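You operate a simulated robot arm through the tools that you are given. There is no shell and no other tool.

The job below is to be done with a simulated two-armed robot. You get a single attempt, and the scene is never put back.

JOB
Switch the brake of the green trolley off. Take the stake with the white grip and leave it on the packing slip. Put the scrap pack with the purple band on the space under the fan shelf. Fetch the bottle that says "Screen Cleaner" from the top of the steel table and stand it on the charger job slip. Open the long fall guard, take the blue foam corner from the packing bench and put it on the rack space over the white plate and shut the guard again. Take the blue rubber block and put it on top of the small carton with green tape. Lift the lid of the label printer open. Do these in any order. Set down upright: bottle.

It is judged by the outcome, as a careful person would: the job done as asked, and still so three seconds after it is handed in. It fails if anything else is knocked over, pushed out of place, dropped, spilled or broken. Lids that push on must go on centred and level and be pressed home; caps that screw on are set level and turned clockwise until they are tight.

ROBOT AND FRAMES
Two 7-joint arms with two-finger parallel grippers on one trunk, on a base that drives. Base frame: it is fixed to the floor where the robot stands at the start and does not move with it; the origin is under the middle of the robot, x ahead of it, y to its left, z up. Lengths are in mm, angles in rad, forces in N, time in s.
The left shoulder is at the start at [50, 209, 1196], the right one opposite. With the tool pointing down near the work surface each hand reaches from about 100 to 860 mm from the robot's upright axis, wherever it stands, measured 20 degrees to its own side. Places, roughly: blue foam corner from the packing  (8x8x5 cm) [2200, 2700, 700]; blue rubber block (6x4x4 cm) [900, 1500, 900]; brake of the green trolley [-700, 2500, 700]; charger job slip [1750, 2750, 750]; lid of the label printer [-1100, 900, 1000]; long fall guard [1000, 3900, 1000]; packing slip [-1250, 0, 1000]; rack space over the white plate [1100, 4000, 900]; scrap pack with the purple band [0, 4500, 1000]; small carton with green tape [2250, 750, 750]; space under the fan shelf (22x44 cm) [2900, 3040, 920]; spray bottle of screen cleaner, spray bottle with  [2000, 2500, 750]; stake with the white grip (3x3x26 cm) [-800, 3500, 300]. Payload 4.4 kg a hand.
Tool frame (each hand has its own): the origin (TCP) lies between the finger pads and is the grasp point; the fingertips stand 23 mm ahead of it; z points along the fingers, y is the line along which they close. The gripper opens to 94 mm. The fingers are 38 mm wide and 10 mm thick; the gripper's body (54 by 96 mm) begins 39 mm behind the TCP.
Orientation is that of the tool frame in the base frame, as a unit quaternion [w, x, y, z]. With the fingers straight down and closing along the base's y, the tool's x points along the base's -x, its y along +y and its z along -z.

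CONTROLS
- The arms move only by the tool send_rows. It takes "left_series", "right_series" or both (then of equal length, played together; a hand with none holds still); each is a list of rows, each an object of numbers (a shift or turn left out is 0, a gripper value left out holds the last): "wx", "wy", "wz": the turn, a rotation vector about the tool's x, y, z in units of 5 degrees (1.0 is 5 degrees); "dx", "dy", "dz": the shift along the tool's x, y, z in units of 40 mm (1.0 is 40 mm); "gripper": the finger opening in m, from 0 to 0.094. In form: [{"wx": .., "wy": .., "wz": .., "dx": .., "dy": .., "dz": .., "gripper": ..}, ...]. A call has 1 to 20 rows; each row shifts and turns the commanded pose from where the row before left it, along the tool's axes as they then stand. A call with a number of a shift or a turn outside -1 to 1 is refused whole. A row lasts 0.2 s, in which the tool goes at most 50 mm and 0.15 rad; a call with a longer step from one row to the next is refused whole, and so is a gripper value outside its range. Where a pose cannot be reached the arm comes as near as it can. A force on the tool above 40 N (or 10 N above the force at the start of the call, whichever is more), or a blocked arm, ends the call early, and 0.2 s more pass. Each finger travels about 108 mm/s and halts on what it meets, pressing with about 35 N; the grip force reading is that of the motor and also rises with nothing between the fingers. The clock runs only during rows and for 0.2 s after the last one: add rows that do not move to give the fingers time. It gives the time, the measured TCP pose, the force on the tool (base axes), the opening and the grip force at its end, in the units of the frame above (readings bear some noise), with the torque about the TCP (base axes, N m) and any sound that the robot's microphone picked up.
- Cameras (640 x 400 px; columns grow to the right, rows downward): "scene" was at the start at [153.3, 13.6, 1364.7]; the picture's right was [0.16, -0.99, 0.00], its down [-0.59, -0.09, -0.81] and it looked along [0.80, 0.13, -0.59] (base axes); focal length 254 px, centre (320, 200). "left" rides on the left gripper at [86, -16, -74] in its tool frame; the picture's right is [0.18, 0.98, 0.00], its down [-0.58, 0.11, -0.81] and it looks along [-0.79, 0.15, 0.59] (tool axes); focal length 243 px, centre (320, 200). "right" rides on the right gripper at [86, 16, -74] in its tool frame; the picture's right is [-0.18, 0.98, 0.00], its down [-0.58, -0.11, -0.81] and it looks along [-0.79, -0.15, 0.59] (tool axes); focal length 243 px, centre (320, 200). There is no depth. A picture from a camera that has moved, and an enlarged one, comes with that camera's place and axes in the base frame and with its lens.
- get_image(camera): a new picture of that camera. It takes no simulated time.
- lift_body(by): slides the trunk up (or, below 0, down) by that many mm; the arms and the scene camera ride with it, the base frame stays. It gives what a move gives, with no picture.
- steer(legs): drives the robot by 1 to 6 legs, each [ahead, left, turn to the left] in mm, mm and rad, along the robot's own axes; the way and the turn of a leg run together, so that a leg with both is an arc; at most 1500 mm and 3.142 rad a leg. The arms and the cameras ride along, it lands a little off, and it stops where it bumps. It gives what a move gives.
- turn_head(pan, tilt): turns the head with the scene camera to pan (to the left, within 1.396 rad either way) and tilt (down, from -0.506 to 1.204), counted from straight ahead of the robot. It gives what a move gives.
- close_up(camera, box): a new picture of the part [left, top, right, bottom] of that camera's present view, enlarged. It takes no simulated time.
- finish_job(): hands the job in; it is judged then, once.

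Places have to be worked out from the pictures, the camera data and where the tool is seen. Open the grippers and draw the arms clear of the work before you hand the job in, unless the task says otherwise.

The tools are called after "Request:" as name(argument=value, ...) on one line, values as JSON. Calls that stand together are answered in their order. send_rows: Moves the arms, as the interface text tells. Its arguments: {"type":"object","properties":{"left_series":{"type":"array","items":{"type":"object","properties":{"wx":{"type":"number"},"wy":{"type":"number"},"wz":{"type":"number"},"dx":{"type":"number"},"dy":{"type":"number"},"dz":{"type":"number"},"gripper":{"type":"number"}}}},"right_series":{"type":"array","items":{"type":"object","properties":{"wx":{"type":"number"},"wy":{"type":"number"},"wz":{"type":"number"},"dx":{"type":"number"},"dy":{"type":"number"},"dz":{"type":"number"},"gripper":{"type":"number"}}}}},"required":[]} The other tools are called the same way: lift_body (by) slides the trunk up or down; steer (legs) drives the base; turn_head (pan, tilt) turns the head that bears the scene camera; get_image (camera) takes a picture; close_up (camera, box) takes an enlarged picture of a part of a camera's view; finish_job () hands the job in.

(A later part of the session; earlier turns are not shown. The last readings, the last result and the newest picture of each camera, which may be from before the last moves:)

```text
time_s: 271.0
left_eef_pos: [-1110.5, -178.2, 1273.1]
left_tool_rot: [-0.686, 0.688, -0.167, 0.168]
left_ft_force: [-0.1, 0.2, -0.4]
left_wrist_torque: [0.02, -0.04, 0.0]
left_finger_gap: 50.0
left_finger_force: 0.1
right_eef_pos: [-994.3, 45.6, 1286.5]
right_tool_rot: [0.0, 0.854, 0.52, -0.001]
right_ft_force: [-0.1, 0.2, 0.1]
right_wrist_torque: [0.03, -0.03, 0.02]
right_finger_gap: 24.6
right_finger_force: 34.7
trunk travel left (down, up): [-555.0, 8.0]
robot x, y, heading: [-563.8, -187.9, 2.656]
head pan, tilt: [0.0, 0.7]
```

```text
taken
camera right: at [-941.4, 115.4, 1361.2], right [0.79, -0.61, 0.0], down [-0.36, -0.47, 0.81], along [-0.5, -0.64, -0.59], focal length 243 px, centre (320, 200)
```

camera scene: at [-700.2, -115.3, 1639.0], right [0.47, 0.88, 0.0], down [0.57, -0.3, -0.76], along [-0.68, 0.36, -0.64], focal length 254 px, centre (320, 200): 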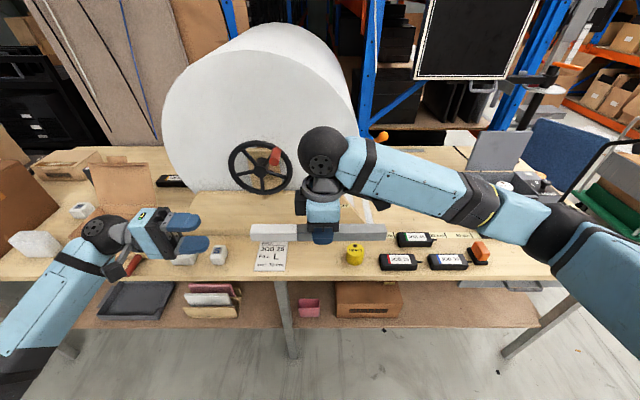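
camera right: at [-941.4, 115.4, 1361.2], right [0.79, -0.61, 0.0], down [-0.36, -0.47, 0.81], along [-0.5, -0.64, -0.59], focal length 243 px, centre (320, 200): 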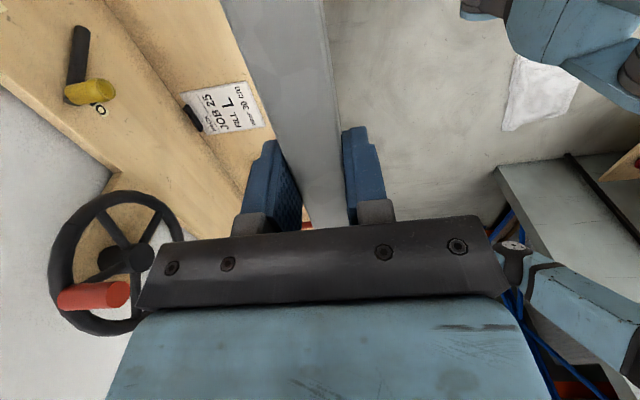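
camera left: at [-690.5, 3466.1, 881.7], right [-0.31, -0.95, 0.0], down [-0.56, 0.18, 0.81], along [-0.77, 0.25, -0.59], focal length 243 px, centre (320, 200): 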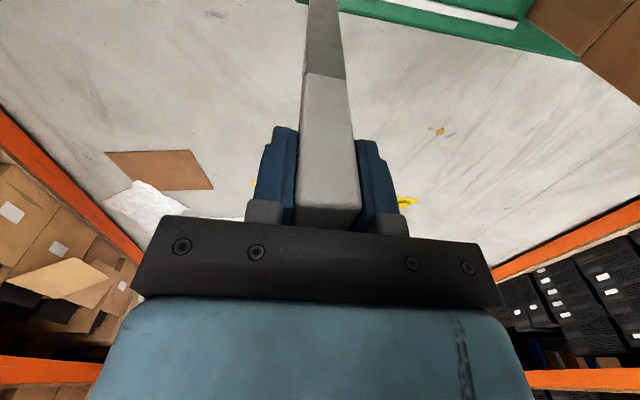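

The right hand holds the stake level, its centre 6 mm left of the TCP. I fold the left hand back to neutral before shifting the base.

Request:
send_rows(left_series=[{"dx": 1}, {"dx": 1}, {"wx": -1}, {"wx": -1}, {"wx": -1}, {"wx": -1}, {"wx": -1}, {"wx": -1}, {"wx": -1}, {"wx": -1}, {"wx": -1}, {"wx": -1}, {"wx": -1}, {"wx": -1}, {"wx": -1}, {"wx": -1}, {"wx": -1}, {"wx": -1}, {"wx": -1}, {"wx": -1}])

Request:
steer(legs=[[0, 280, 0]])

Request:
get_image(camera="scene")

```text
time_s: 275.2
left_eef_pos: [-1040.1, -214.7, 1275.2]
left_tool_rot: [0.002, 0.972, -0.236, 0.001]
left_ft_force: [0.5, -0.1, 0.0]
left_wrist_torque: [-0.02, 0.04, -0.03]
left_finger_gap: 50.2
left_finger_force: 0.1
right_eef_pos: [-995.5, 45.4, 1287.7]
right_tool_rot: [0.0, 0.854, 0.52, 0.0]
right_ft_force: [0.1, 0.2, -0.7]
right_wrist_torque: [0.05, -0.01, 0.02]
right_finger_gap: 24.9
right_finger_force: 35.4
trunk travel left (down, up): [-555.0, 8.0]
robot x, y, heading: [-565.5, -184.4, 2.656]
head pan, tilt: [0.0, 0.7]
```

```text
time_s: 278.3
left_eef_pos: [-1170.6, -464.2, 1274.2]
left_tool_rot: [0.001, 0.972, -0.236, 0.0]
left_ft_force: [-0.1, 0.7, -0.5]
left_wrist_torque: [0.01, 0.01, 0.01]
left_finger_gap: 50.3
left_finger_force: 0.0
right_eef_pos: [-1125.6, -203.9, 1288.0]
right_tool_rot: [0.0, 0.854, 0.52, 0.0]
right_ft_force: [0.3, 0.1, 0.6]
right_wrist_torque: [0.0, -0.01, 0.04]
right_finger_gap: 24.8
right_finger_force: 34.7
trunk travel left (down, up): [-555.0, 8.0]
robot x, y, heading: [-693.9, -436.9, 2.658]
head pan, tilt: [0.0, 0.7]
```

```text
taken
camera scene: at [-831.3, -364.9, 1639.0], right [0.47, 0.89, 0.0], down [0.57, -0.3, -0.76], along [-0.68, 0.36, -0.64], focal length 254 px, centre (320, 200)
```

scene: 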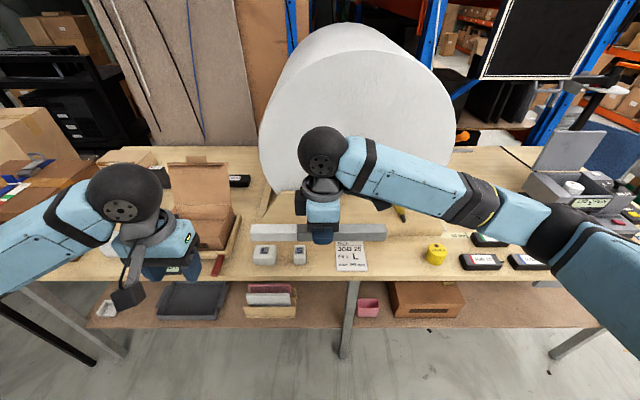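

Robot well placed. I lower the trunk 200 mm, then move the stake sideways, down, and forward under the wheel onto the front half of the slip.

Request:
lift_body(by=-200)

Request:
send_rows(right_series=[{"dx": 0.82}, {"dx": 0.82}, {"dx": 0.82}, {"dx": 0.81}, {"dz": 0.9}, {"dz": 0.9}, {"dz": 0.7}, {"dy": -1}, {"dy": -1}, {"dy": -1}, {}])

Request:
get_image(camera="scene")

Request:
get_image(camera="right")

```text
time_s: 280.4
left_eef_pos: [-1170.2, -466.1, 1075.6]
left_tool_rot: [0.001, 0.972, -0.236, 0.001]
left_ft_force: [0.1, -0.8, 0.3]
left_wrist_torque: [-0.04, -0.03, -0.03]
left_finger_gap: 49.9
left_finger_force: 0.2
right_eef_pos: [-1126.4, -204.0, 1087.1]
right_tool_rot: [-0.001, 0.854, 0.521, 0.002]
right_ft_force: [0.3, 0.3, 0.2]
right_wrist_torque: [0.06, -0.04, 0.03]
right_finger_gap: 24.9
right_finger_force: 35.2
trunk travel left (down, up): [-355.0, 208.0]
robot x, y, heading: [-694.9, -438.5, 2.656]
head pan, tilt: [0.0, 0.7]
```

```text
time_s: 282.9
left_eef_pos: [-1169.3, -465.6, 1075.2]
left_tool_rot: [0.001, 0.972, -0.236, 0.0]
left_ft_force: [0.3, 0.0, -0.1]
left_wrist_torque: [0.01, 0.0, -0.01]
left_finger_gap: 50.0
left_finger_force: 0.0
right_eef_pos: [-1174.4, -31.8, 984.5]
right_tool_rot: [0.0, 0.853, 0.521, 0.0]
right_ft_force: [-0.2, 0.4, 0.6]
right_wrist_torque: [0.02, 0.0, -0.02]
right_finger_gap: 25.0
right_finger_force: 34.3
trunk travel left (down, up): [-355.0, 208.0]
robot x, y, heading: [-699.9, -439.4, 2.653]
head pan, tilt: [0.0, 0.7]
```

```text
taken
camera scene: at [-830.8, -365.3, 1439.1], right [0.47, 0.89, 0.0], down [0.57, -0.3, -0.77], along [-0.68, 0.36, -0.64], focal length 254 px, centre (320, 200)
```

scene: 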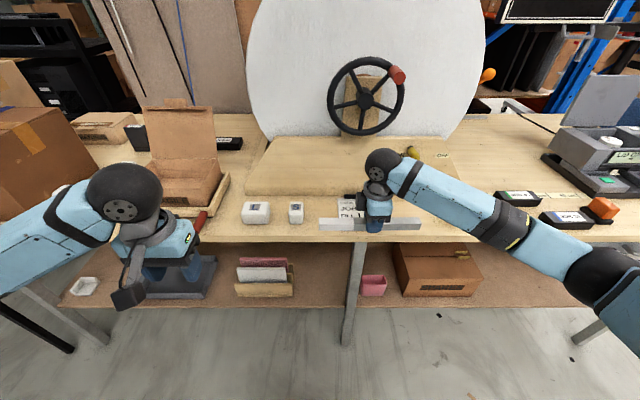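

```text
taken
camera right: at [-1121.2, 37.3, 1059.4], right [0.79, -0.61, 0.0], down [-0.36, -0.47, 0.81], along [-0.5, -0.64, -0.59], focal length 243 px, centre (320, 200)
```

right: 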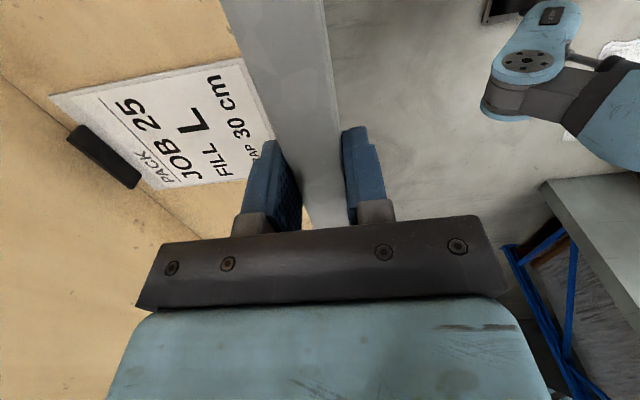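

Slip spans n 1077–1222 and b -645…-538 in bench axes; the stake will lie within its front part. I go forward 78 mm and lower gently.

Request:
send_rows(right_series=[{"dy": -0.98}, {"dy": -0.98}, {"dz": 0.6}, {"dz": 0.5}, {"dz": 0.1}, {}])

Request:
close_up(camera="scene", box=[280, 130, 460, 270])

```text
time_s: 284.2
left_eef_pos: [-1170.8, -464.8, 1077.1]
left_tool_rot: [0.001, 0.972, -0.236, 0.001]
left_ft_force: [-0.2, -0.3, 0.6]
left_wrist_torque: [0.01, -0.01, 0.02]
left_finger_gap: 49.8
left_finger_force: 0.1
right_eef_pos: [-1243.9, 3.4, 937.3]
right_tool_rot: [0.0, 0.854, 0.52, 0.002]
right_ft_force: [0.0, -0.6, 0.3]
right_wrist_torque: [0.02, -0.03, -0.04]
right_finger_gap: 24.7
right_finger_force: 34.9
trunk travel left (down, up): [-355.0, 208.0]
robot x, y, heading: [-696.2, -437.2, 2.657]
head pan, tilt: [0.0, 0.7]
```

```text
2.86 times, centred on (370, 200) of scene
camera zoom: at [-831.7, -365.3, 1439.0], right [0.47, 0.89, 0.0], down [0.57, -0.3, -0.76], along [-0.68, 0.36, -0.64], focal length 724 px, centre (177, 200)
```

zoom: 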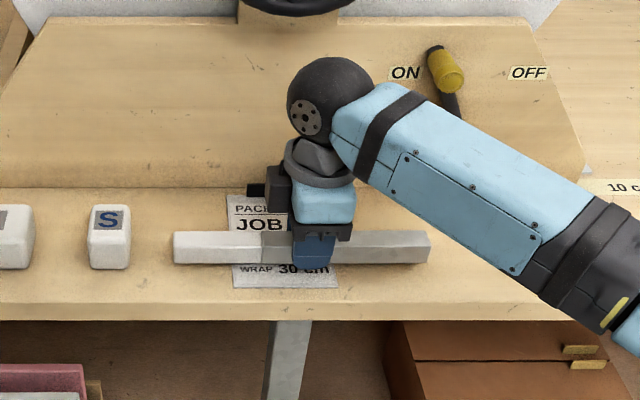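

Request:
send_rows(right_series=[{"dz": 0.1}, {"dz": 0.1}, {"dz": 0.08}, {}])

```text
time_s: 285.2
left_eef_pos: [-1170.4, -465.7, 1075.5]
left_tool_rot: [0.0, 0.972, -0.236, 0.001]
left_ft_force: [-0.5, -0.5, -0.3]
left_wrist_torque: [-0.01, 0.0, -0.04]
left_finger_gap: 49.8
left_finger_force: 0.0
right_eef_pos: [-1243.1, 2.9, 927.5]
right_tool_rot: [0.0, 0.854, 0.521, 0.0]
right_ft_force: [-0.5, 0.0, 1.8]
right_wrist_torque: [0.16, -0.08, 0.05]
right_finger_gap: 25.0
right_finger_force: 35.1
trunk travel left (down, up): [-355.0, 208.0]
robot x, y, heading: [-700.8, -434.0, 2.659]
head pan, tilt: [0.0, 0.7]
```

Request:
send_rows(right_series=[{"dz": 0.06}, {}])

```text
time_s: 285.9
left_eef_pos: [-1170.1, -467.1, 1076.2]
left_tool_rot: [0.001, 0.972, -0.237, 0.0]
left_ft_force: [-0.5, 0.3, 0.2]
left_wrist_torque: [0.02, -0.01, 0.01]
left_finger_gap: 50.0
left_finger_force: 0.0
right_eef_pos: [-1242.4, 2.5, 927.2]
right_tool_rot: [-0.002, 0.854, 0.521, -0.001]
right_ft_force: [-2.2, 2.6, 16.1]
right_wrist_torque: [0.13, -0.06, 0.0]
right_finger_gap: 24.7
right_finger_force: 35.4
trunk travel left (down, up): [-355.0, 208.0]
robot x, y, heading: [-696.3, -436.6, 2.655]
head pan, tilt: [0.0, 0.7]
```

The stake now rests on the slip (16 N contact). I open slightly and rise, then back away under the wheel.

Request:
send_rows(right_series=[{"gripper": 0.06}, {}, {"dz": -0.5}, {"dz": -0.7}, {"dy": 1}, {"dy": 1}, {"dy": 1}, {"dy": 1}, {"dz": -1}, {"dz": -1}])

Request:
close_up(camera="scene", box=[260, 130, 460, 270])

```text
time_s: 288.1
left_eef_pos: [-1170.5, -464.4, 1075.4]
left_tool_rot: [0.001, 0.972, -0.236, 0.0]
left_ft_force: [0.5, -0.3, -0.6]
left_wrist_torque: [0.0, 0.02, -0.01]
left_finger_gap: 50.0
left_finger_force: 0.1
right_eef_pos: [-1100.5, -70.8, 1053.2]
right_tool_rot: [0.0, 0.854, 0.52, 0.001]
right_ft_force: [-0.1, -0.7, 0.2]
right_wrist_torque: [0.02, 0.0, 0.03]
right_finger_gap: 60.2
right_finger_force: 0.2
trunk travel left (down, up): [-355.0, 208.0]
robot x, y, heading: [-698.5, -435.8, 2.662]
head pan, tilt: [0.0, 0.7]
```

```text
2.86 times, centred on (360, 200) of scene
camera zoom: at [-830.7, -365.8, 1439.0], right [0.47, 0.89, 0.0], down [0.57, -0.3, -0.77], along [-0.68, 0.36, -0.64], focal length 724 px, centre (206, 200)
```

zoom: 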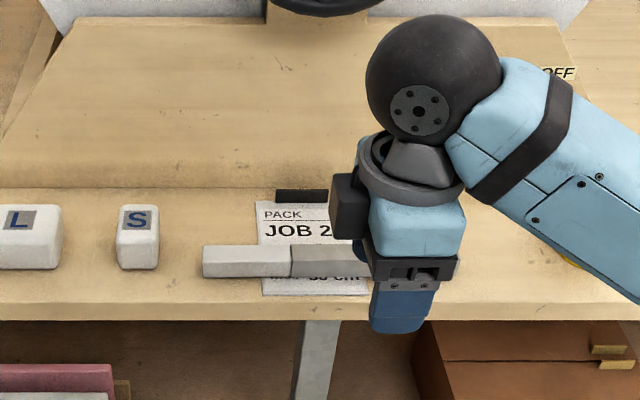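

The stake lies flat on the slip, nothing disturbed. I fold the right hand back, raise the trunk and both hands high (so the elbows pass above the lamp), and look over the stake from there.

Request:
send_rows(right_series=[{"dy": 1}, {"dy": 1}, {"wz": 1}, {"wz": 1}, {"wz": 1}, {"wz": 1}, {"wz": 1}, {"wz": 1}, {"wz": 1}, {"wz": 1}, {"wz": 1}, {"wz": 1}, {"wz": 1}, {"wz": 1}, {"wz": 1}, {"wz": 1}, {"wz": 1}, {"wz": 1}, {"wz": 1}, {"wz": 1}])

Request:
lift_body(by=200)

Request:
send_rows(left_series=[{"dx": 1, "gripper": 0.09}, {"dz": -1}, {"dz": -1}, {"dz": -1}, {"dz": -1}, {"dz": -1}, {"dz": -1}, {}], right_series=[{"dy": -1, "gripper": 0.09}, {"dy": -1}, {"dy": -1}, {"dz": -1}, {"dz": -1}, {"dz": -1}, {"dz": -1}, {"dz": -1}])

Request:
get_image(camera="scene")

```text
time_s: 292.2
left_eef_pos: [-1171.4, -465.4, 1074.3]
left_tool_rot: [0.001, 0.972, -0.236, 0.0]
left_ft_force: [0.8, -0.1, -0.6]
left_wrist_torque: [-0.01, 0.02, 0.0]
left_finger_gap: 50.1
left_finger_force: 0.1
right_eef_pos: [-1028.4, -107.1, 1052.6]
right_tool_rot: [-0.001, 0.972, -0.237, 0.0]
right_ft_force: [0.1, -0.7, 0.6]
right_wrist_torque: [0.01, 0.01, 0.03]
right_finger_gap: 60.0
right_finger_force: 0.1
trunk travel left (down, up): [-355.0, 208.0]
robot x, y, heading: [-699.1, -434.0, 2.663]
head pan, tilt: [0.0, 0.7]
```

```text
time_s: 294.4
left_eef_pos: [-1171.1, -465.4, 1275.0]
left_tool_rot: [0.0, 0.972, -0.236, 0.001]
left_ft_force: [-0.6, 0.0, -0.8]
left_wrist_torque: [-0.01, 0.03, 0.0]
left_finger_gap: 50.0
left_finger_force: 0.1
right_eef_pos: [-1029.8, -107.6, 1253.4]
right_tool_rot: [-0.001, 0.972, -0.236, 0.0]
right_ft_force: [0.1, 0.3, -0.2]
right_wrist_torque: [0.01, 0.05, -0.01]
right_finger_gap: 60.2
right_finger_force: 0.1
trunk travel left (down, up): [-555.0, 8.0]
robot x, y, heading: [-696.1, -438.6, 2.655]
head pan, tilt: [0.0, 0.7]
```

```text
time_s: 296.2
left_eef_pos: [-1133.9, -482.9, 1512.8]
left_tool_rot: [0.001, 0.972, -0.235, 0.0]
left_ft_force: [0.5, -0.3, -0.1]
left_wrist_torque: [0.01, -0.01, -0.03]
left_finger_gap: 90.3
left_finger_force: 0.1
right_eef_pos: [-973.4, -2.5, 1453.7]
right_tool_rot: [-0.001, 0.972, -0.235, 0.0]
right_ft_force: [1.0, 0.2, -0.4]
right_wrist_torque: [-0.01, -0.02, 0.02]
right_finger_gap: 90.0
right_finger_force: 0.0
trunk travel left (down, up): [-555.0, 8.0]
robot x, y, heading: [-697.8, -436.8, 2.662]
head pan, tilt: [0.0, 0.7]
```

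```text
taken
camera scene: at [-831.6, -366.7, 1639.0], right [0.47, 0.89, 0.0], down [0.57, -0.3, -0.77], along [-0.68, 0.36, -0.64], focal length 254 px, centre (320, 200)
```

scene: 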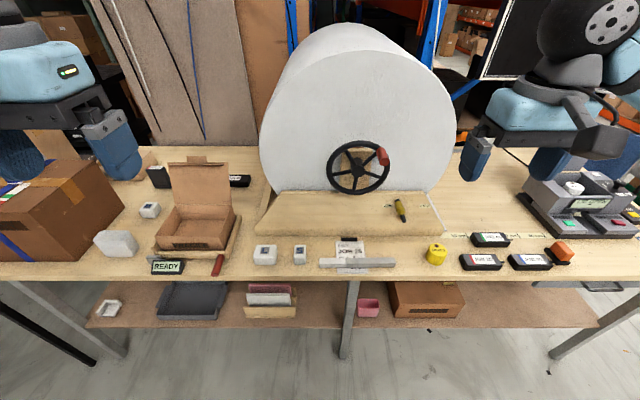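

Stake in place. Now I back off and drive north through the west gap with hands held high.

Request:
send_rows(right_series=[{"dz": -1}, {"dz": -0.7}])

Request:
steer(legs=[[-250, 0, 0], [0, 0, -1.089]])

Request:
steer(legs=[[0, -115, 0], [1000, 0, 0]])

Request:
turn_head(pan=0.6, tilt=0.7)

Request:
get_image(camera="scene")

```text
time_s: 296.8
left_eef_pos: [-1133.9, -482.3, 1513.2]
left_tool_rot: [0.001, 0.972, -0.235, 0.0]
left_ft_force: [0.7, -0.4, 0.0]
left_wrist_torque: [0.07, 0.02, 0.02]
left_finger_gap: 90.1
left_finger_force: 0.0
right_eef_pos: [-973.3, -1.7, 1521.8]
right_tool_rot: [-0.001, 0.972, -0.235, 0.0]
right_ft_force: [0.8, 0.0, 0.1]
right_wrist_torque: [0.01, -0.01, -0.01]
right_finger_gap: 89.9
right_finger_force: 0.0
trunk travel left (down, up): [-555.0, 8.0]
robot x, y, heading: [-696.5, -441.1, 2.659]
head pan, tilt: [0.0, 0.7]
```

```text
time_s: 301.3
left_eef_pos: [-729.1, -194.8, 1514.8]
left_tool_rot: [0.002, 0.723, -0.691, 0.0]
left_ft_force: [0.6, -0.1, -0.3]
left_wrist_torque: [-0.03, -0.02, -0.02]
left_finger_gap: 89.9
left_finger_force: 0.0
right_eef_pos: [-231.7, -95.4, 1521.3]
right_tool_rot: [-0.002, 0.722, -0.692, 0.0]
right_ft_force: [-0.2, 0.1, 0.6]
right_wrist_torque: [-0.02, 0.0, 0.03]
right_finger_gap: 90.2
right_finger_force: 0.0
trunk travel left (down, up): [-555.0, 8.0]
robot x, y, heading: [-470.8, -551.3, 1.606]
head pan, tilt: [0.0, 0.7]
```

```text
time_s: 307.8
left_eef_pos: [-650.6, 804.7, 1514.1]
left_tool_rot: [0.0, 0.721, -0.693, 0.0]
left_ft_force: [0.6, -0.3, 0.0]
left_wrist_torque: [0.02, 0.04, 0.0]
left_finger_gap: 89.9
left_finger_force: 0.0
right_eef_pos: [-151.5, 903.5, 1520.7]
right_tool_rot: [-0.001, 0.722, -0.692, 0.001]
right_ft_force: [-0.2, -0.7, -0.3]
right_wrist_torque: [0.0, 0.01, 0.01]
right_finger_gap: 90.3
right_finger_force: 0.0
trunk travel left (down, up): [-555.0, 8.0]
robot x, y, heading: [-395.1, 446.7, 1.604]
head pan, tilt: [0.0, 0.7]
```

```text
time_s: 308.8
left_eef_pos: [-649.6, 805.6, 1513.1]
left_tool_rot: [0.001, 0.722, -0.692, -0.001]
left_ft_force: [0.4, 0.0, -0.2]
left_wrist_torque: [0.04, -0.05, 0.0]
left_finger_gap: 89.9
left_finger_force: 0.0
right_eef_pos: [-152.7, 903.7, 1521.4]
right_tool_rot: [-0.002, 0.722, -0.692, 0.0]
right_ft_force: [0.4, 0.0, -0.1]
right_wrist_torque: [0.0, -0.03, 0.01]
right_finger_gap: 89.8
right_finger_force: 0.0
trunk travel left (down, up): [-555.0, 8.0]
robot x, y, heading: [-393.5, 447.4, 1.601]
head pan, tilt: [0.6, 0.7]
```

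```text
taken
camera scene: at [-446.5, 582.9, 1639.1], right [0.81, 0.59, 0.0], down [0.38, -0.52, -0.77], along [-0.45, 0.62, -0.64], focal length 254 px, centre (320, 200)
```

scene: 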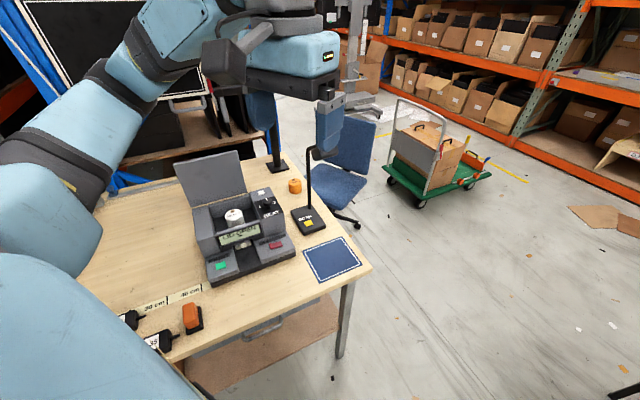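

The lamp is upright and the hands pass above it. I follow a slanted path through the gap, parallel to the bench.

Request:
steer(legs=[[0, -45, -0.03], [300, 0, 0]])

Request:
steer(legs=[[300, -80, 0], [500, 0, 0]])

```text
time_s: 311.5
left_eef_pos: [-597.2, 1109.6, 1513.8]
left_tool_rot: [0.0, 0.712, -0.702, -0.002]
left_ft_force: [0.1, -1.0, -0.3]
left_wrist_torque: [0.01, -0.02, 0.01]
left_finger_gap: 90.0
left_finger_force: 0.1
right_eef_pos: [-95.4, 1196.0, 1522.5]
right_tool_rot: [-0.001, 0.713, -0.701, -0.001]
right_ft_force: [0.1, -0.6, 0.5]
right_wrist_torque: [0.03, -0.01, 0.01]
right_finger_gap: 90.1
right_finger_force: 0.0
trunk travel left (down, up): [-555.0, 8.0]
robot x, y, heading: [-350.8, 748.3, 1.575]
head pan, tilt: [0.6, 0.7]
```

```text
time_s: 316.1
left_eef_pos: [-516.4, 1920.2, 1514.2]
left_tool_rot: [0.001, 0.711, -0.703, -0.001]
left_ft_force: [0.2, 0.5, 0.5]
left_wrist_torque: [0.01, -0.01, 0.04]
left_finger_gap: 90.0
left_finger_force: 0.0
right_eef_pos: [-14.8, 2003.5, 1521.8]
right_tool_rot: [-0.002, 0.711, -0.704, 0.001]
right_ft_force: [0.1, -0.8, 0.8]
right_wrist_torque: [0.05, 0.01, 0.0]
right_finger_gap: 90.1
right_finger_force: 0.0
trunk travel left (down, up): [-555.0, 8.0]
robot x, y, heading: [-275.2, 1556.5, 1.57]
head pan, tilt: [0.6, 0.7]
```

Through. Next I go to the rack for the purple-banded scrap pack, seen near (100, 4452, 1000) behind the short guard.

Request:
steer(legs=[[1000, -375, 0], [800, -50, 0], [0, 0, -0.523]])

Request:
steer(legs=[[200, 391, 0]])

Request:
turn_head(pan=0.2, tilt=0.75)

Request:
get_image(camera="scene")

```text
time_s: 327.1
left_eef_pos: [95.3, 3809.7, 1513.8]
left_tool_rot: [0.0, -0.514, 0.858, 0.002]
left_ft_force: [0.7, -0.5, 0.3]
left_wrist_torque: [0.01, 0.01, 0.02]
left_finger_gap: 89.8
left_finger_force: 0.1
right_eef_pos: [574.5, 3642.5, 1521.5]
right_tool_rot: [0.001, -0.515, 0.857, -0.001]
right_ft_force: [0.4, 0.1, 0.1]
right_wrist_torque: [0.02, 0.05, 0.05]
right_finger_gap: 90.0
right_finger_force: 0.1
trunk travel left (down, up): [-555.0, 8.0]
robot x, y, heading: [135.6, 3369.0, 1.075]
head pan, tilt: [0.6, 0.7]
```

```text
time_s: 331.1
left_eef_pos: [-153.5, 4170.0, 1514.5]
left_tool_rot: [-0.001, -0.514, 0.858, 0.001]
left_ft_force: [0.6, -0.3, 0.6]
left_wrist_torque: [-0.04, -0.02, -0.01]
left_finger_gap: 90.0
left_finger_force: 0.1
right_eef_pos: [323.9, 4001.4, 1521.2]
right_tool_rot: [0.001, -0.513, 0.858, 0.0]
right_ft_force: [0.3, -0.2, 0.5]
right_wrist_torque: [-0.01, -0.01, 0.04]
right_finger_gap: 89.9
right_finger_force: 0.0
trunk travel left (down, up): [-555.0, 8.0]
robot x, y, heading: [-119.1, 3732.5, 1.072]
head pan, tilt: [0.6, 0.7]
```

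```text
time_s: 331.9
left_eef_pos: [-155.0, 4172.6, 1512.9]
left_tool_rot: [-0.001, -0.514, 0.858, 0.0]
left_ft_force: [0.3, 0.0, -1.1]
left_wrist_torque: [0.01, 0.03, 0.0]
left_finger_gap: 90.0
left_finger_force: 0.1
right_eef_pos: [323.1, 4002.8, 1521.9]
right_tool_rot: [0.0, -0.514, 0.858, 0.0]
right_ft_force: [0.2, 0.0, 0.2]
right_wrist_torque: [-0.01, 0.02, 0.0]
right_finger_gap: 90.1
right_finger_force: 0.0
trunk travel left (down, up): [-555.0, 8.0]
robot x, y, heading: [-118.9, 3733.7, 1.073]
head pan, tilt: [0.201, 0.75]
```

```text
taken
camera scene: at [-61.1, 3871.1, 1634.8], right [0.96, -0.3, 0.0], down [-0.2, -0.65, -0.73], along [0.22, 0.7, -0.68], focal length 254 px, centre (320, 200)
```

scene: 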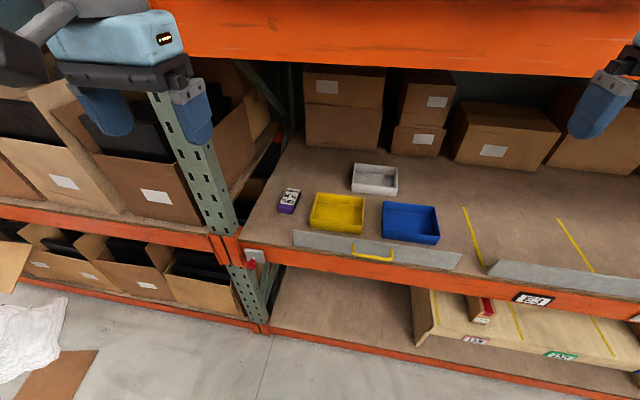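

Request:
close_up(camera="scene", box=[240, 150, 480, 300])

```text
2.67 times, centred on (360, 225) of scene
camera zoom: at [-61.1, 3871.1, 1634.8], right [0.96, -0.3, 0.0], down [-0.2, -0.65, -0.73], along [0.22, 0.7, -0.68], focal length 676 px, centre (213, 133)
```

zoom: 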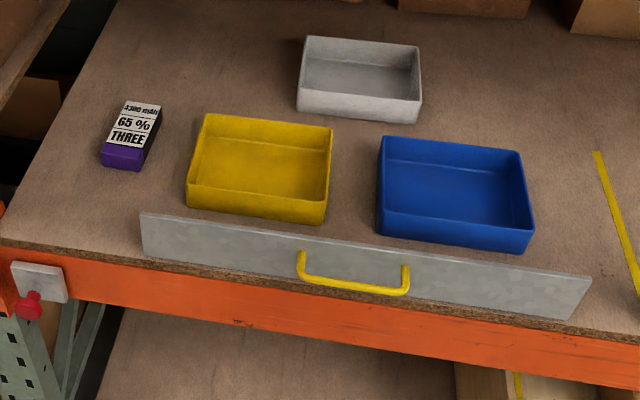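

I lower the trunk 250 mm to get a second viewing height for triangulation (and to get below the upper beam).

Request:
lift_body(by=-250)

Request:
get_image(camera="scene")

Request:
close_up(camera="scene", box=[240, 90, 480, 240])

```text
time_s: 334.5
left_eef_pos: [-155.5, 4171.5, 1264.4]
left_tool_rot: [0.0, -0.513, 0.858, 0.001]
left_ft_force: [0.4, -0.1, 0.0]
left_wrist_torque: [0.01, 0.02, 0.02]
left_finger_gap: 89.7
left_finger_force: 0.1
right_eef_pos: [323.2, 4003.0, 1271.2]
right_tool_rot: [0.001, -0.513, 0.859, 0.0]
right_ft_force: [0.4, 0.0, 0.6]
right_wrist_torque: [0.02, 0.04, 0.02]
right_finger_gap: 90.2
right_finger_force: 0.0
trunk travel left (down, up): [-305.0, 258.0]
robot x, y, heading: [-114.1, 3734.4, 1.072]
head pan, tilt: [0.201, 0.75]
```

```text
taken
camera scene: at [-60.9, 3870.8, 1384.8], right [0.96, -0.3, 0.0], down [-0.2, -0.65, -0.73], along [0.22, 0.7, -0.68], focal length 254 px, centre (320, 200)
```

scene: 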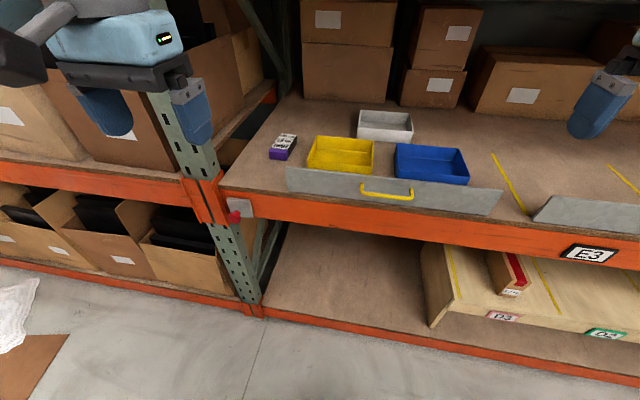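

```text
2.67 times, centred on (360, 165) of scene
camera zoom: at [-60.9, 3870.8, 1384.8], right [0.96, -0.3, 0.0], down [-0.2, -0.65, -0.73], along [0.22, 0.7, -0.68], focal length 676 px, centre (213, 293)
```

zoom: 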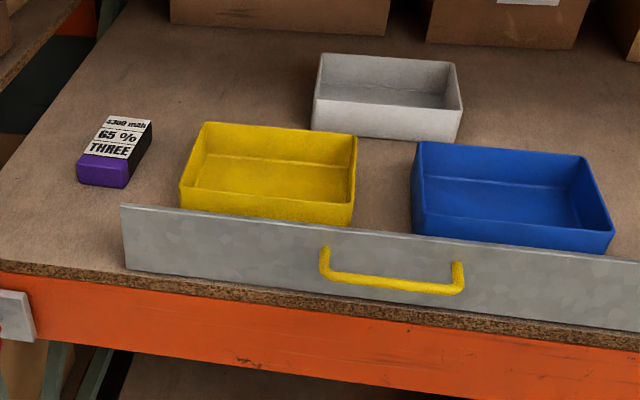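

The pack (60×95×40 mm) is centred at (50, 4636), top z≈945, aligned with the rack; the shelf is at z≈905. I drive 230 mm closer and bring the left hand over it, below the upper beam.

Request:
steer(legs=[[230, 0, -0.02]])

Request:
send_rows(left_series=[{"dz": 1}, {"dz": 1}, {"dz": 1}, {"dz": 1}, {"dx": -1}, {"dx": -1}, {"dx": -1}, {"dx": -1}, {"dx": -1}, {}])

Request:
get_image(camera="left")

Request:
get_image(camera="scene")

```text
time_s: 336.3
left_eef_pos: [-36.3, 4372.4, 1263.8]
left_tool_rot: [-0.001, -0.505, 0.863, 0.002]
left_ft_force: [0.2, 0.0, -0.7]
left_wrist_torque: [-0.01, -0.03, -0.01]
left_finger_gap: 90.0
left_finger_force: 0.0
right_eef_pos: [440.6, 4196.4, 1270.5]
right_tool_rot: [0.001, -0.506, 0.862, 0.0]
right_ft_force: [-0.3, 0.3, 0.0]
right_wrist_torque: [-0.03, 0.01, -0.01]
right_finger_gap: 89.9
right_finger_force: 0.1
trunk travel left (down, up): [-305.0, 258.0]
robot x, y, heading: [-5.3, 3931.9, 1.055]
head pan, tilt: [0.201, 0.75]
```

```text
time_s: 338.7
left_eef_pos: [15.9, 4474.6, 1120.7]
left_tool_rot: [0.012, -0.511, 0.859, 0.014]
left_ft_force: [-1.0, 0.5, -0.1]
left_wrist_torque: [-0.04, 0.02, 0.0]
left_finger_gap: 90.2
left_finger_force: 0.0
right_eef_pos: [401.5, 4131.4, 1284.1]
right_tool_rot: [0.011, -0.514, 0.857, 0.009]
right_ft_force: [0.4, 0.6, -0.4]
right_wrist_torque: [0.02, 0.02, 0.0]
right_finger_gap: 90.1
right_finger_force: 0.0
trunk travel left (down, up): [-305.0, 258.0]
robot x, y, heading: [-32.8, 3888.9, 1.079]
head pan, tilt: [0.201, 0.75]
stopped in row 10 (left hand): the arm was blocked; the commanded pose is now the measured one
```

```text
taken
camera left: at [-13.0, 4387.9, 1193.5], right [-0.95, 0.31, 0.01], down [0.18, 0.53, 0.83], along [0.25, 0.79, -0.56], focal length 243 px, centre (320, 200)
```

left: 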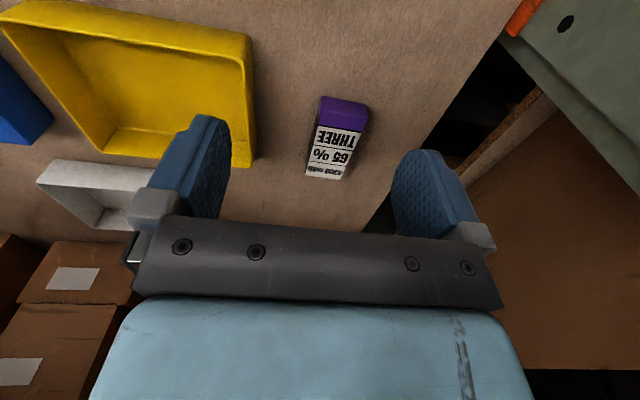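

```text
taken
camera scene: at [17.5, 3994.3, 1390.2], right [0.96, -0.29, 0.0], down [-0.19, -0.63, -0.75], along [0.22, 0.72, -0.66], focal length 254 px, centre (320, 200)
```

scene: 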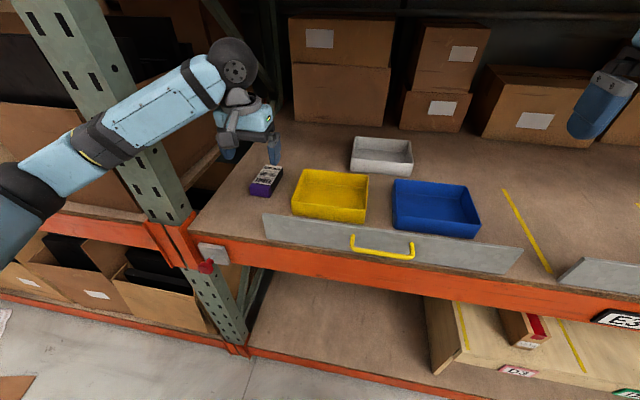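

The left forearm met the rack's upright. I withdraw it and instead use the right hand, shifting the robot to the left so the right arm comes in from the open side.

Request:
send_rows(left_series=[{"dx": 1}, {"dx": 1}, {"dx": 1}, {"dx": 1}, {"dz": -1}, {"dz": -1}, {"dz": -1}])

Request:
get_image(camera="scene")

```text
time_s: 340.3
left_eef_pos: [-45.6, 4359.4, 1221.7]
left_tool_rot: [-0.001, -0.508, 0.861, 0.003]
left_ft_force: [0.3, 0.0, -0.4]
left_wrist_torque: [0.03, 0.02, 0.0]
left_finger_gap: 90.1
left_finger_force: 0.0
right_eef_pos: [414.3, 4155.7, 1270.7]
right_tool_rot: [0.001, -0.511, 0.86, 0.001]
right_ft_force: [-0.2, -0.1, 0.3]
right_wrist_torque: [0.02, -0.02, 0.03]
right_finger_gap: 90.2
right_finger_force: 0.0
trunk travel left (down, up): [-305.0, 258.0]
robot x, y, heading: [-29.9, 3889.0, 1.069]
head pan, tilt: [0.201, 0.75]
```

```text
taken
camera scene: at [28.6, 4026.4, 1384.8], right [0.95, -0.3, 0.0], down [-0.21, -0.65, -0.73], along [0.22, 0.7, -0.68], focal length 254 px, centre (320, 200)
```

scene: 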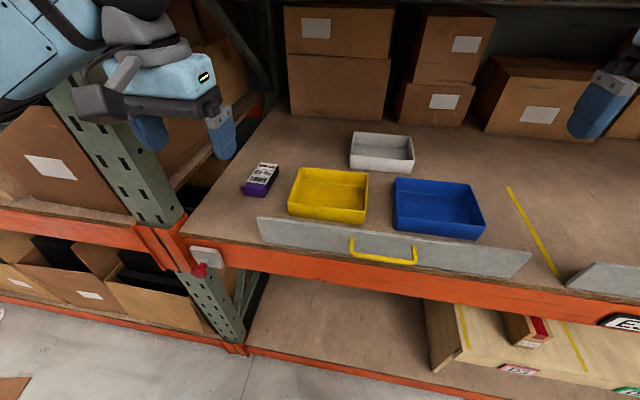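

Request:
send_rows(left_series=[{"dx": 1}, {"dx": 0.8}])

Request:
steer(legs=[[-100, 0, 0], [0, 400, 0]])

Request:
get_image(camera="scene")

```text
time_s: 340.9
left_eef_pos: [-81.1, 4296.8, 1221.3]
left_tool_rot: [-0.001, -0.508, 0.862, 0.002]
left_ft_force: [-0.7, -0.2, 0.7]
left_wrist_torque: [0.01, -0.01, 0.0]
left_finger_gap: 90.1
left_finger_force: 0.1
right_eef_pos: [412.6, 4155.6, 1270.6]
right_tool_rot: [0.001, -0.511, 0.86, -0.001]
right_ft_force: [-1.1, -0.2, 0.2]
right_wrist_torque: [-0.02, 0.0, 0.0]
right_finger_gap: 90.2
right_finger_force: 0.1
trunk travel left (down, up): [-305.0, 258.0]
robot x, y, heading: [-26.5, 3884.3, 1.067]
head pan, tilt: [0.201, 0.75]
```

```text
time_s: 345.6
left_eef_pos: [-478.7, 4403.0, 1220.8]
left_tool_rot: [-0.001, -0.51, 0.86, 0.004]
left_ft_force: [-1.3, -0.1, 0.1]
left_wrist_torque: [-0.03, -0.01, 0.01]
left_finger_gap: 90.0
left_finger_force: 0.0
right_eef_pos: [14.6, 4264.9, 1270.5]
right_tool_rot: [0.001, -0.513, 0.859, 0.0]
right_ft_force: [0.3, 0.2, 0.2]
right_wrist_torque: [0.0, 0.0, 0.02]
right_finger_gap: 89.7
right_finger_force: 0.1
trunk travel left (down, up): [-305.0, 258.0]
robot x, y, heading: [-421.9, 4000.8, 1.067]
head pan, tilt: [0.201, 0.75]
```

```text
taken
camera scene: at [-369.3, 4133.9, 1384.8], right [0.95, -0.3, 0.0], down [-0.2, -0.65, -0.73], along [0.22, 0.7, -0.68], focal length 254 px, centre (320, 200)
```

scene: 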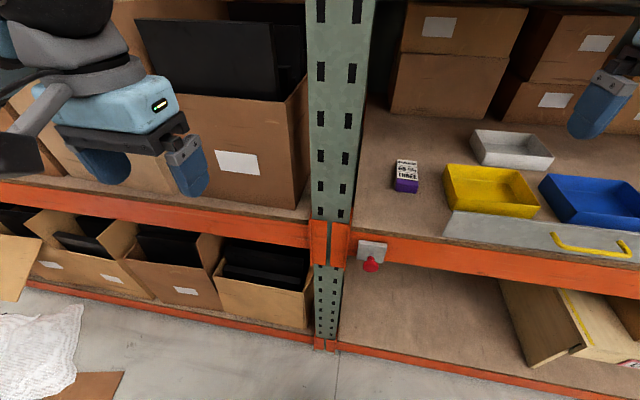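

The right side approach is open. I advance 140 mm and bring the right hand over the pack.

Request:
steer(legs=[[140, 0, -0.015]])

Request:
send_rows(right_series=[{"dz": 1}, {"dz": 1}, {"dz": 1}, {"dz": 1}, {"dx": -0.84, "dy": 0.62}, {"dx": -0.84, "dy": 0.62}, {"dx": -0.84, "dy": 0.62}, {"dx": -0.84, "dy": 0.62}, {}])

Request:
get_image(camera="right")

Request:
get_image(camera="scene")

```text
time_s: 347.0
left_eef_pos: [-407.3, 4524.2, 1221.1]
left_tool_rot: [0.0, -0.504, 0.864, 0.003]
left_ft_force: [0.2, 0.0, -0.2]
left_wrist_torque: [0.0, -0.01, -0.02]
left_finger_gap: 90.1
left_finger_force: 0.1
right_eef_pos: [86.1, 4380.5, 1270.6]
right_tool_rot: [0.001, -0.507, 0.862, -0.001]
right_ft_force: [0.1, 0.5, -0.8]
right_wrist_torque: [-0.03, -0.03, 0.04]
right_finger_gap: 89.9
right_finger_force: 0.1
trunk travel left (down, up): [-305.0, 258.0]
robot x, y, heading: [-360.9, 4117.4, 1.058]
head pan, tilt: [0.201, 0.75]
```

```text
time_s: 349.0
left_eef_pos: [-406.8, 4523.8, 1221.6]
left_tool_rot: [0.0, -0.503, 0.864, 0.003]
left_ft_force: [0.0, -0.5, 0.5]
left_wrist_torque: [0.01, 0.02, -0.01]
left_finger_gap: 90.1
left_finger_force: 0.0
right_eef_pos: [64.2, 4545.3, 1111.6]
right_tool_rot: [0.001, -0.507, 0.862, 0.0]
right_ft_force: [0.7, -0.2, 0.4]
right_wrist_torque: [-0.01, -0.01, 0.0]
right_finger_gap: 89.9
right_finger_force: 0.1
trunk travel left (down, up): [-305.0, 258.0]
robot x, y, heading: [-357.3, 4115.4, 1.055]
head pan, tilt: [0.201, 0.75]
```

```text
taken
camera right: at [7.4, 4478.9, 1185.0], right [-0.77, 0.64, 0.0], down [0.38, 0.45, 0.81], along [0.51, 0.62, -0.59], focal length 243 px, centre (320, 200)
```

right: 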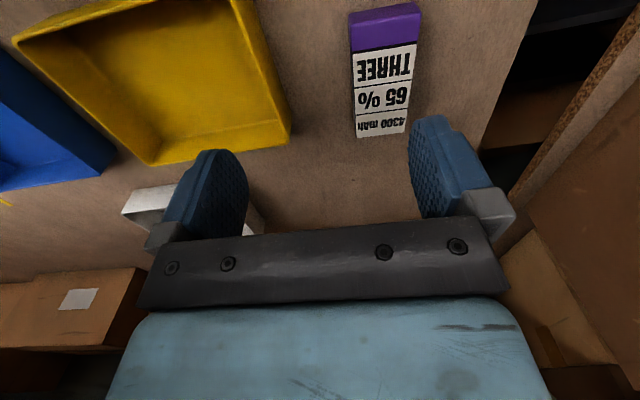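

```text
taken
camera scene: at [-299.8, 4252.9, 1384.9], right [0.95, -0.31, 0.0], down [-0.21, -0.65, -0.73], along [0.23, 0.7, -0.68], focal length 254 px, centre (320, 200)
```

scene: 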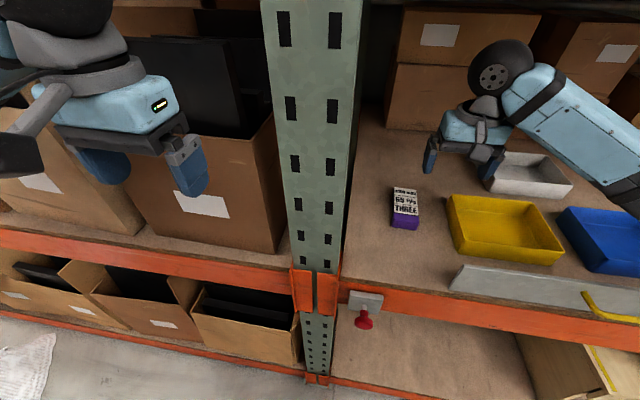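

From the wrist view the pack centre is about (41, 4621). I move over it and descend partway.

Request:
send_rows(right_series=[{"dx": -0.69, "dy": 0.71}, {"dx": -0.69, "dy": 0.71}, {"dz": 1}, {"dz": 1}, {"dz": 0.5}, {}])

Request:
get_image(camera="right")

```text
time_s: 350.6
left_eef_pos: [-426.5, 4512.6, 1224.6]
left_tool_rot: [0.013, -0.496, 0.868, 0.0]
left_ft_force: [0.4, 1.0, 0.5]
left_wrist_torque: [-0.09, -0.02, -0.02]
left_finger_gap: 90.2
left_finger_force: 0.0
right_eef_pos: [47.5, 4602.9, 1041.1]
right_tool_rot: [0.029, -0.49, 0.871, -0.001]
right_ft_force: [0.8, 1.1, 0.2]
right_wrist_torque: [-0.03, 0.0, -0.02]
right_finger_gap: 89.9
right_finger_force: 0.1
trunk travel left (down, up): [-305.0, 258.0]
robot x, y, heading: [-362.3, 4112.3, 1.043]
head pan, tilt: [0.201, 0.75]
stopped in row 6 (right hand): the arm was blocked; the commanded pose is now the measured one
```

```text
taken
camera right: at [-14.9, 4536.7, 1109.9], right [-0.74, 0.67, -0.02], down [0.35, 0.42, 0.84], along [0.57, 0.62, -0.55], focal length 243 px, centre (320, 200)
```

right: 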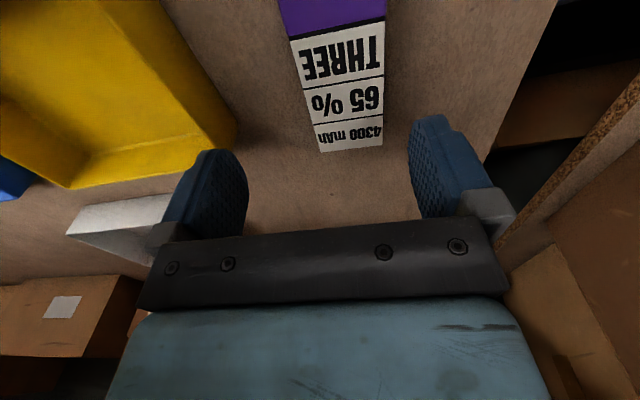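

Blocked again; I look at where the right arm touches.

Request:
turn_head(pan=-0.5, tilt=0.75)

Request:
get_image(camera="scene")

```text
time_s: 351.6
left_eef_pos: [-426.1, 4507.4, 1228.5]
left_tool_rot: [0.016, -0.499, 0.866, 0.004]
left_ft_force: [0.2, 0.1, 0.0]
left_wrist_torque: [0.01, -0.04, -0.04]
left_finger_gap: 90.3
left_finger_force: 0.1
right_eef_pos: [44.8, 4601.0, 1042.8]
right_tool_rot: [0.028, -0.495, 0.869, 0.004]
right_ft_force: [0.2, -0.1, -0.6]
right_wrist_torque: [0.0, -0.02, 0.02]
right_finger_gap: 89.9
right_finger_force: 0.1
trunk travel left (down, up): [-305.0, 258.0]
robot x, y, heading: [-358.9, 4112.5, 1.042]
head pan, tilt: [-0.499, 0.75]
```

```text
taken
camera scene: at [-282.1, 4196.5, 1390.0], right [0.52, -0.85, 0.0], down [-0.56, -0.34, -0.75], along [0.64, 0.39, -0.66], focal length 254 px, centre (320, 200)
```

scene: 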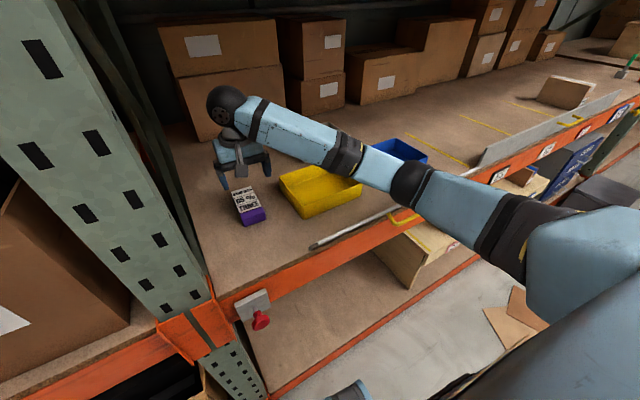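

The right elbow is resting on the short guard. I raise the trunk in steps (lifting the elbow off) and keep the hand low.

Request:
lift_body(by=130)

Request:
get_image(camera="scene")

```text
time_s: 353.2
left_eef_pos: [-403.8, 4524.3, 1350.6]
left_tool_rot: [-0.001, -0.5, 0.866, 0.003]
left_ft_force: [-0.5, 0.2, -1.2]
left_wrist_torque: [-0.02, 0.04, 0.03]
left_finger_gap: 90.0
left_finger_force: 0.1
right_eef_pos: [57.8, 4614.2, 1146.7]
right_tool_rot: [0.007, -0.498, 0.867, -0.001]
right_ft_force: [-0.1, -0.7, -0.6]
right_wrist_torque: [-0.03, -0.01, -0.02]
right_finger_gap: 90.0
right_finger_force: 0.1
trunk travel left (down, up): [-435.0, 128.0]
robot x, y, heading: [-362.2, 4113.3, 1.048]
head pan, tilt: [-0.499, 0.75]
```

```text
taken
camera scene: at [-254.7, 4216.8, 1514.6], right [0.52, -0.85, 0.0], down [-0.58, -0.36, -0.73], along [0.62, 0.38, -0.68], focal length 254 px, centre (320, 200)
```

scene: 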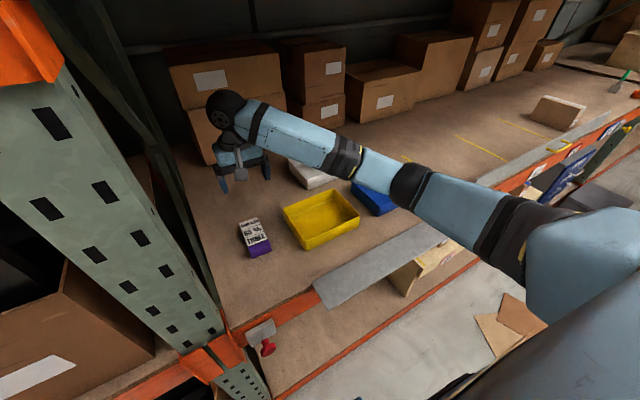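

The short guard has swung down open from the elbow's contact – it is a hinged flap; I'll close it again after taking the pack. I raise the trunk a bit more and then lower the hand to the pack.

Request:
lift_body(by=110)

Request:
send_rows(right_series=[{"dz": 1}, {"dz": 1}, {"dz": 1}, {"dz": 1}, {"dz": 1}, {}])

Request:
get_image(camera="right")

Request:
get_image(camera="scene")

```text
time_s: 354.6
left_eef_pos: [-403.2, 4523.4, 1460.3]
left_tool_rot: [0.001, -0.5, 0.866, 0.002]
left_ft_force: [-0.2, 0.3, -0.8]
left_wrist_torque: [0.0, -0.01, -0.03]
left_finger_gap: 90.0
left_finger_force: 0.0
right_eef_pos: [57.2, 4614.3, 1256.8]
right_tool_rot: [0.008, -0.498, 0.867, -0.001]
right_ft_force: [-1.3, 0.1, -0.1]
right_wrist_torque: [0.01, 0.02, 0.05]
right_finger_gap: 89.9
right_finger_force: 0.0
trunk travel left (down, up): [-545.0, 18.0]
robot x, y, heading: [-356.1, 4113.0, 1.047]
head pan, tilt: [-0.499, 0.75]
```

```text
time_s: 356.0
left_eef_pos: [-402.4, 4521.7, 1459.8]
left_tool_rot: [0.0, -0.5, 0.866, 0.002]
left_ft_force: [-0.7, -0.9, -0.3]
left_wrist_torque: [0.01, 0.0, -0.01]
left_finger_gap: 89.8
left_finger_force: 0.0
right_eef_pos: [58.9, 4616.6, 1058.1]
right_tool_rot: [0.008, -0.497, 0.867, 0.0]
right_ft_force: [0.4, 0.6, 0.8]
right_wrist_torque: [0.02, -0.01, 0.0]
right_finger_gap: 89.8
right_finger_force: 0.1
trunk travel left (down, up): [-545.0, 18.0]
robot x, y, heading: [-356.3, 4113.7, 1.043]
head pan, tilt: [-0.499, 0.75]
```

```text
taken
camera right: at [-0.4, 4549.4, 1131.4], right [-0.76, 0.65, -0.01], down [0.38, 0.44, 0.81], along [0.54, 0.61, -0.58], focal length 243 px, centre (320, 200)
```

right: 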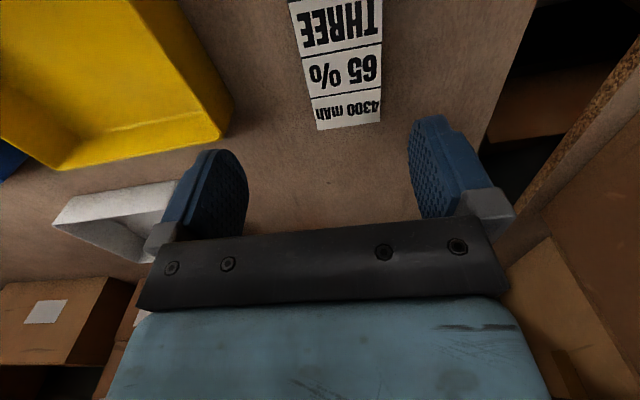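

```text
taken
camera scene: at [-255.2, 4216.0, 1624.8], right [0.52, -0.85, 0.0], down [-0.58, -0.35, -0.73], along [0.62, 0.38, -0.68], focal length 254 px, centre (320, 200)
```

scene: 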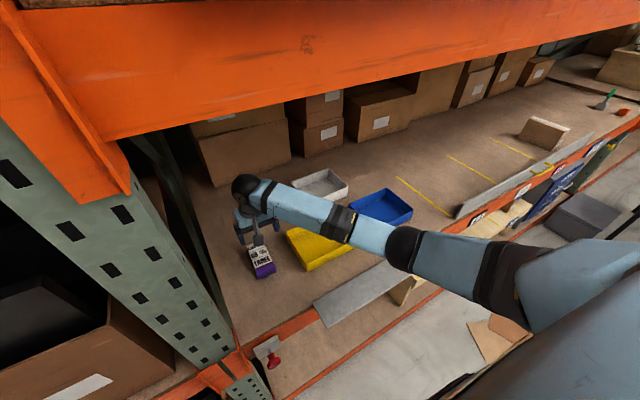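

Request:
send_rows(right_series=[{"dy": 0.4}, {"dz": 1}, {"dz": 1}, {"dz": 0.6}, {}])

Request:
get_image(camera="right")

```text
time_s: 357.2
left_eef_pos: [-403.4, 4522.4, 1461.4]
left_tool_rot: [0.0, -0.499, 0.867, 0.003]
left_ft_force: [-0.5, -0.1, 0.5]
left_wrist_torque: [0.02, 0.0, -0.01]
left_finger_gap: 90.1
left_finger_force: 0.0
right_eef_pos: [47.7, 4625.3, 952.0]
right_tool_rot: [0.008, -0.498, 0.867, 0.0]
right_ft_force: [-0.4, -0.2, -0.8]
right_wrist_torque: [-0.02, -0.02, -0.02]
right_finger_gap: 89.9
right_finger_force: 0.0
trunk travel left (down, up): [-545.0, 18.0]
robot x, y, heading: [-359.4, 4113.5, 1.05]
head pan, tilt: [-0.499, 0.75]
```

```text
taken
camera right: at [-11.9, 4558.4, 1024.9], right [-0.76, 0.65, -0.01], down [0.38, 0.44, 0.82], along [0.54, 0.61, -0.58], focal length 243 px, centre (320, 200)
```

right: 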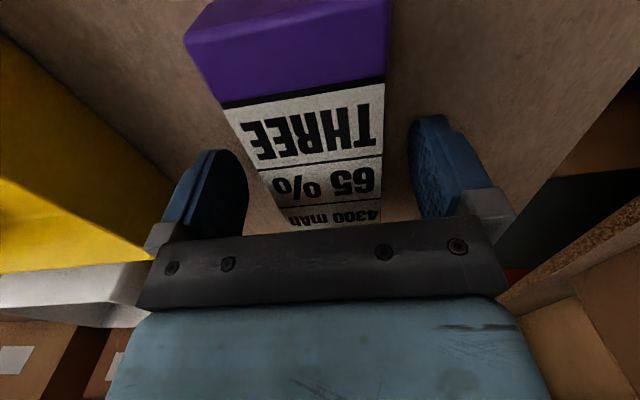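

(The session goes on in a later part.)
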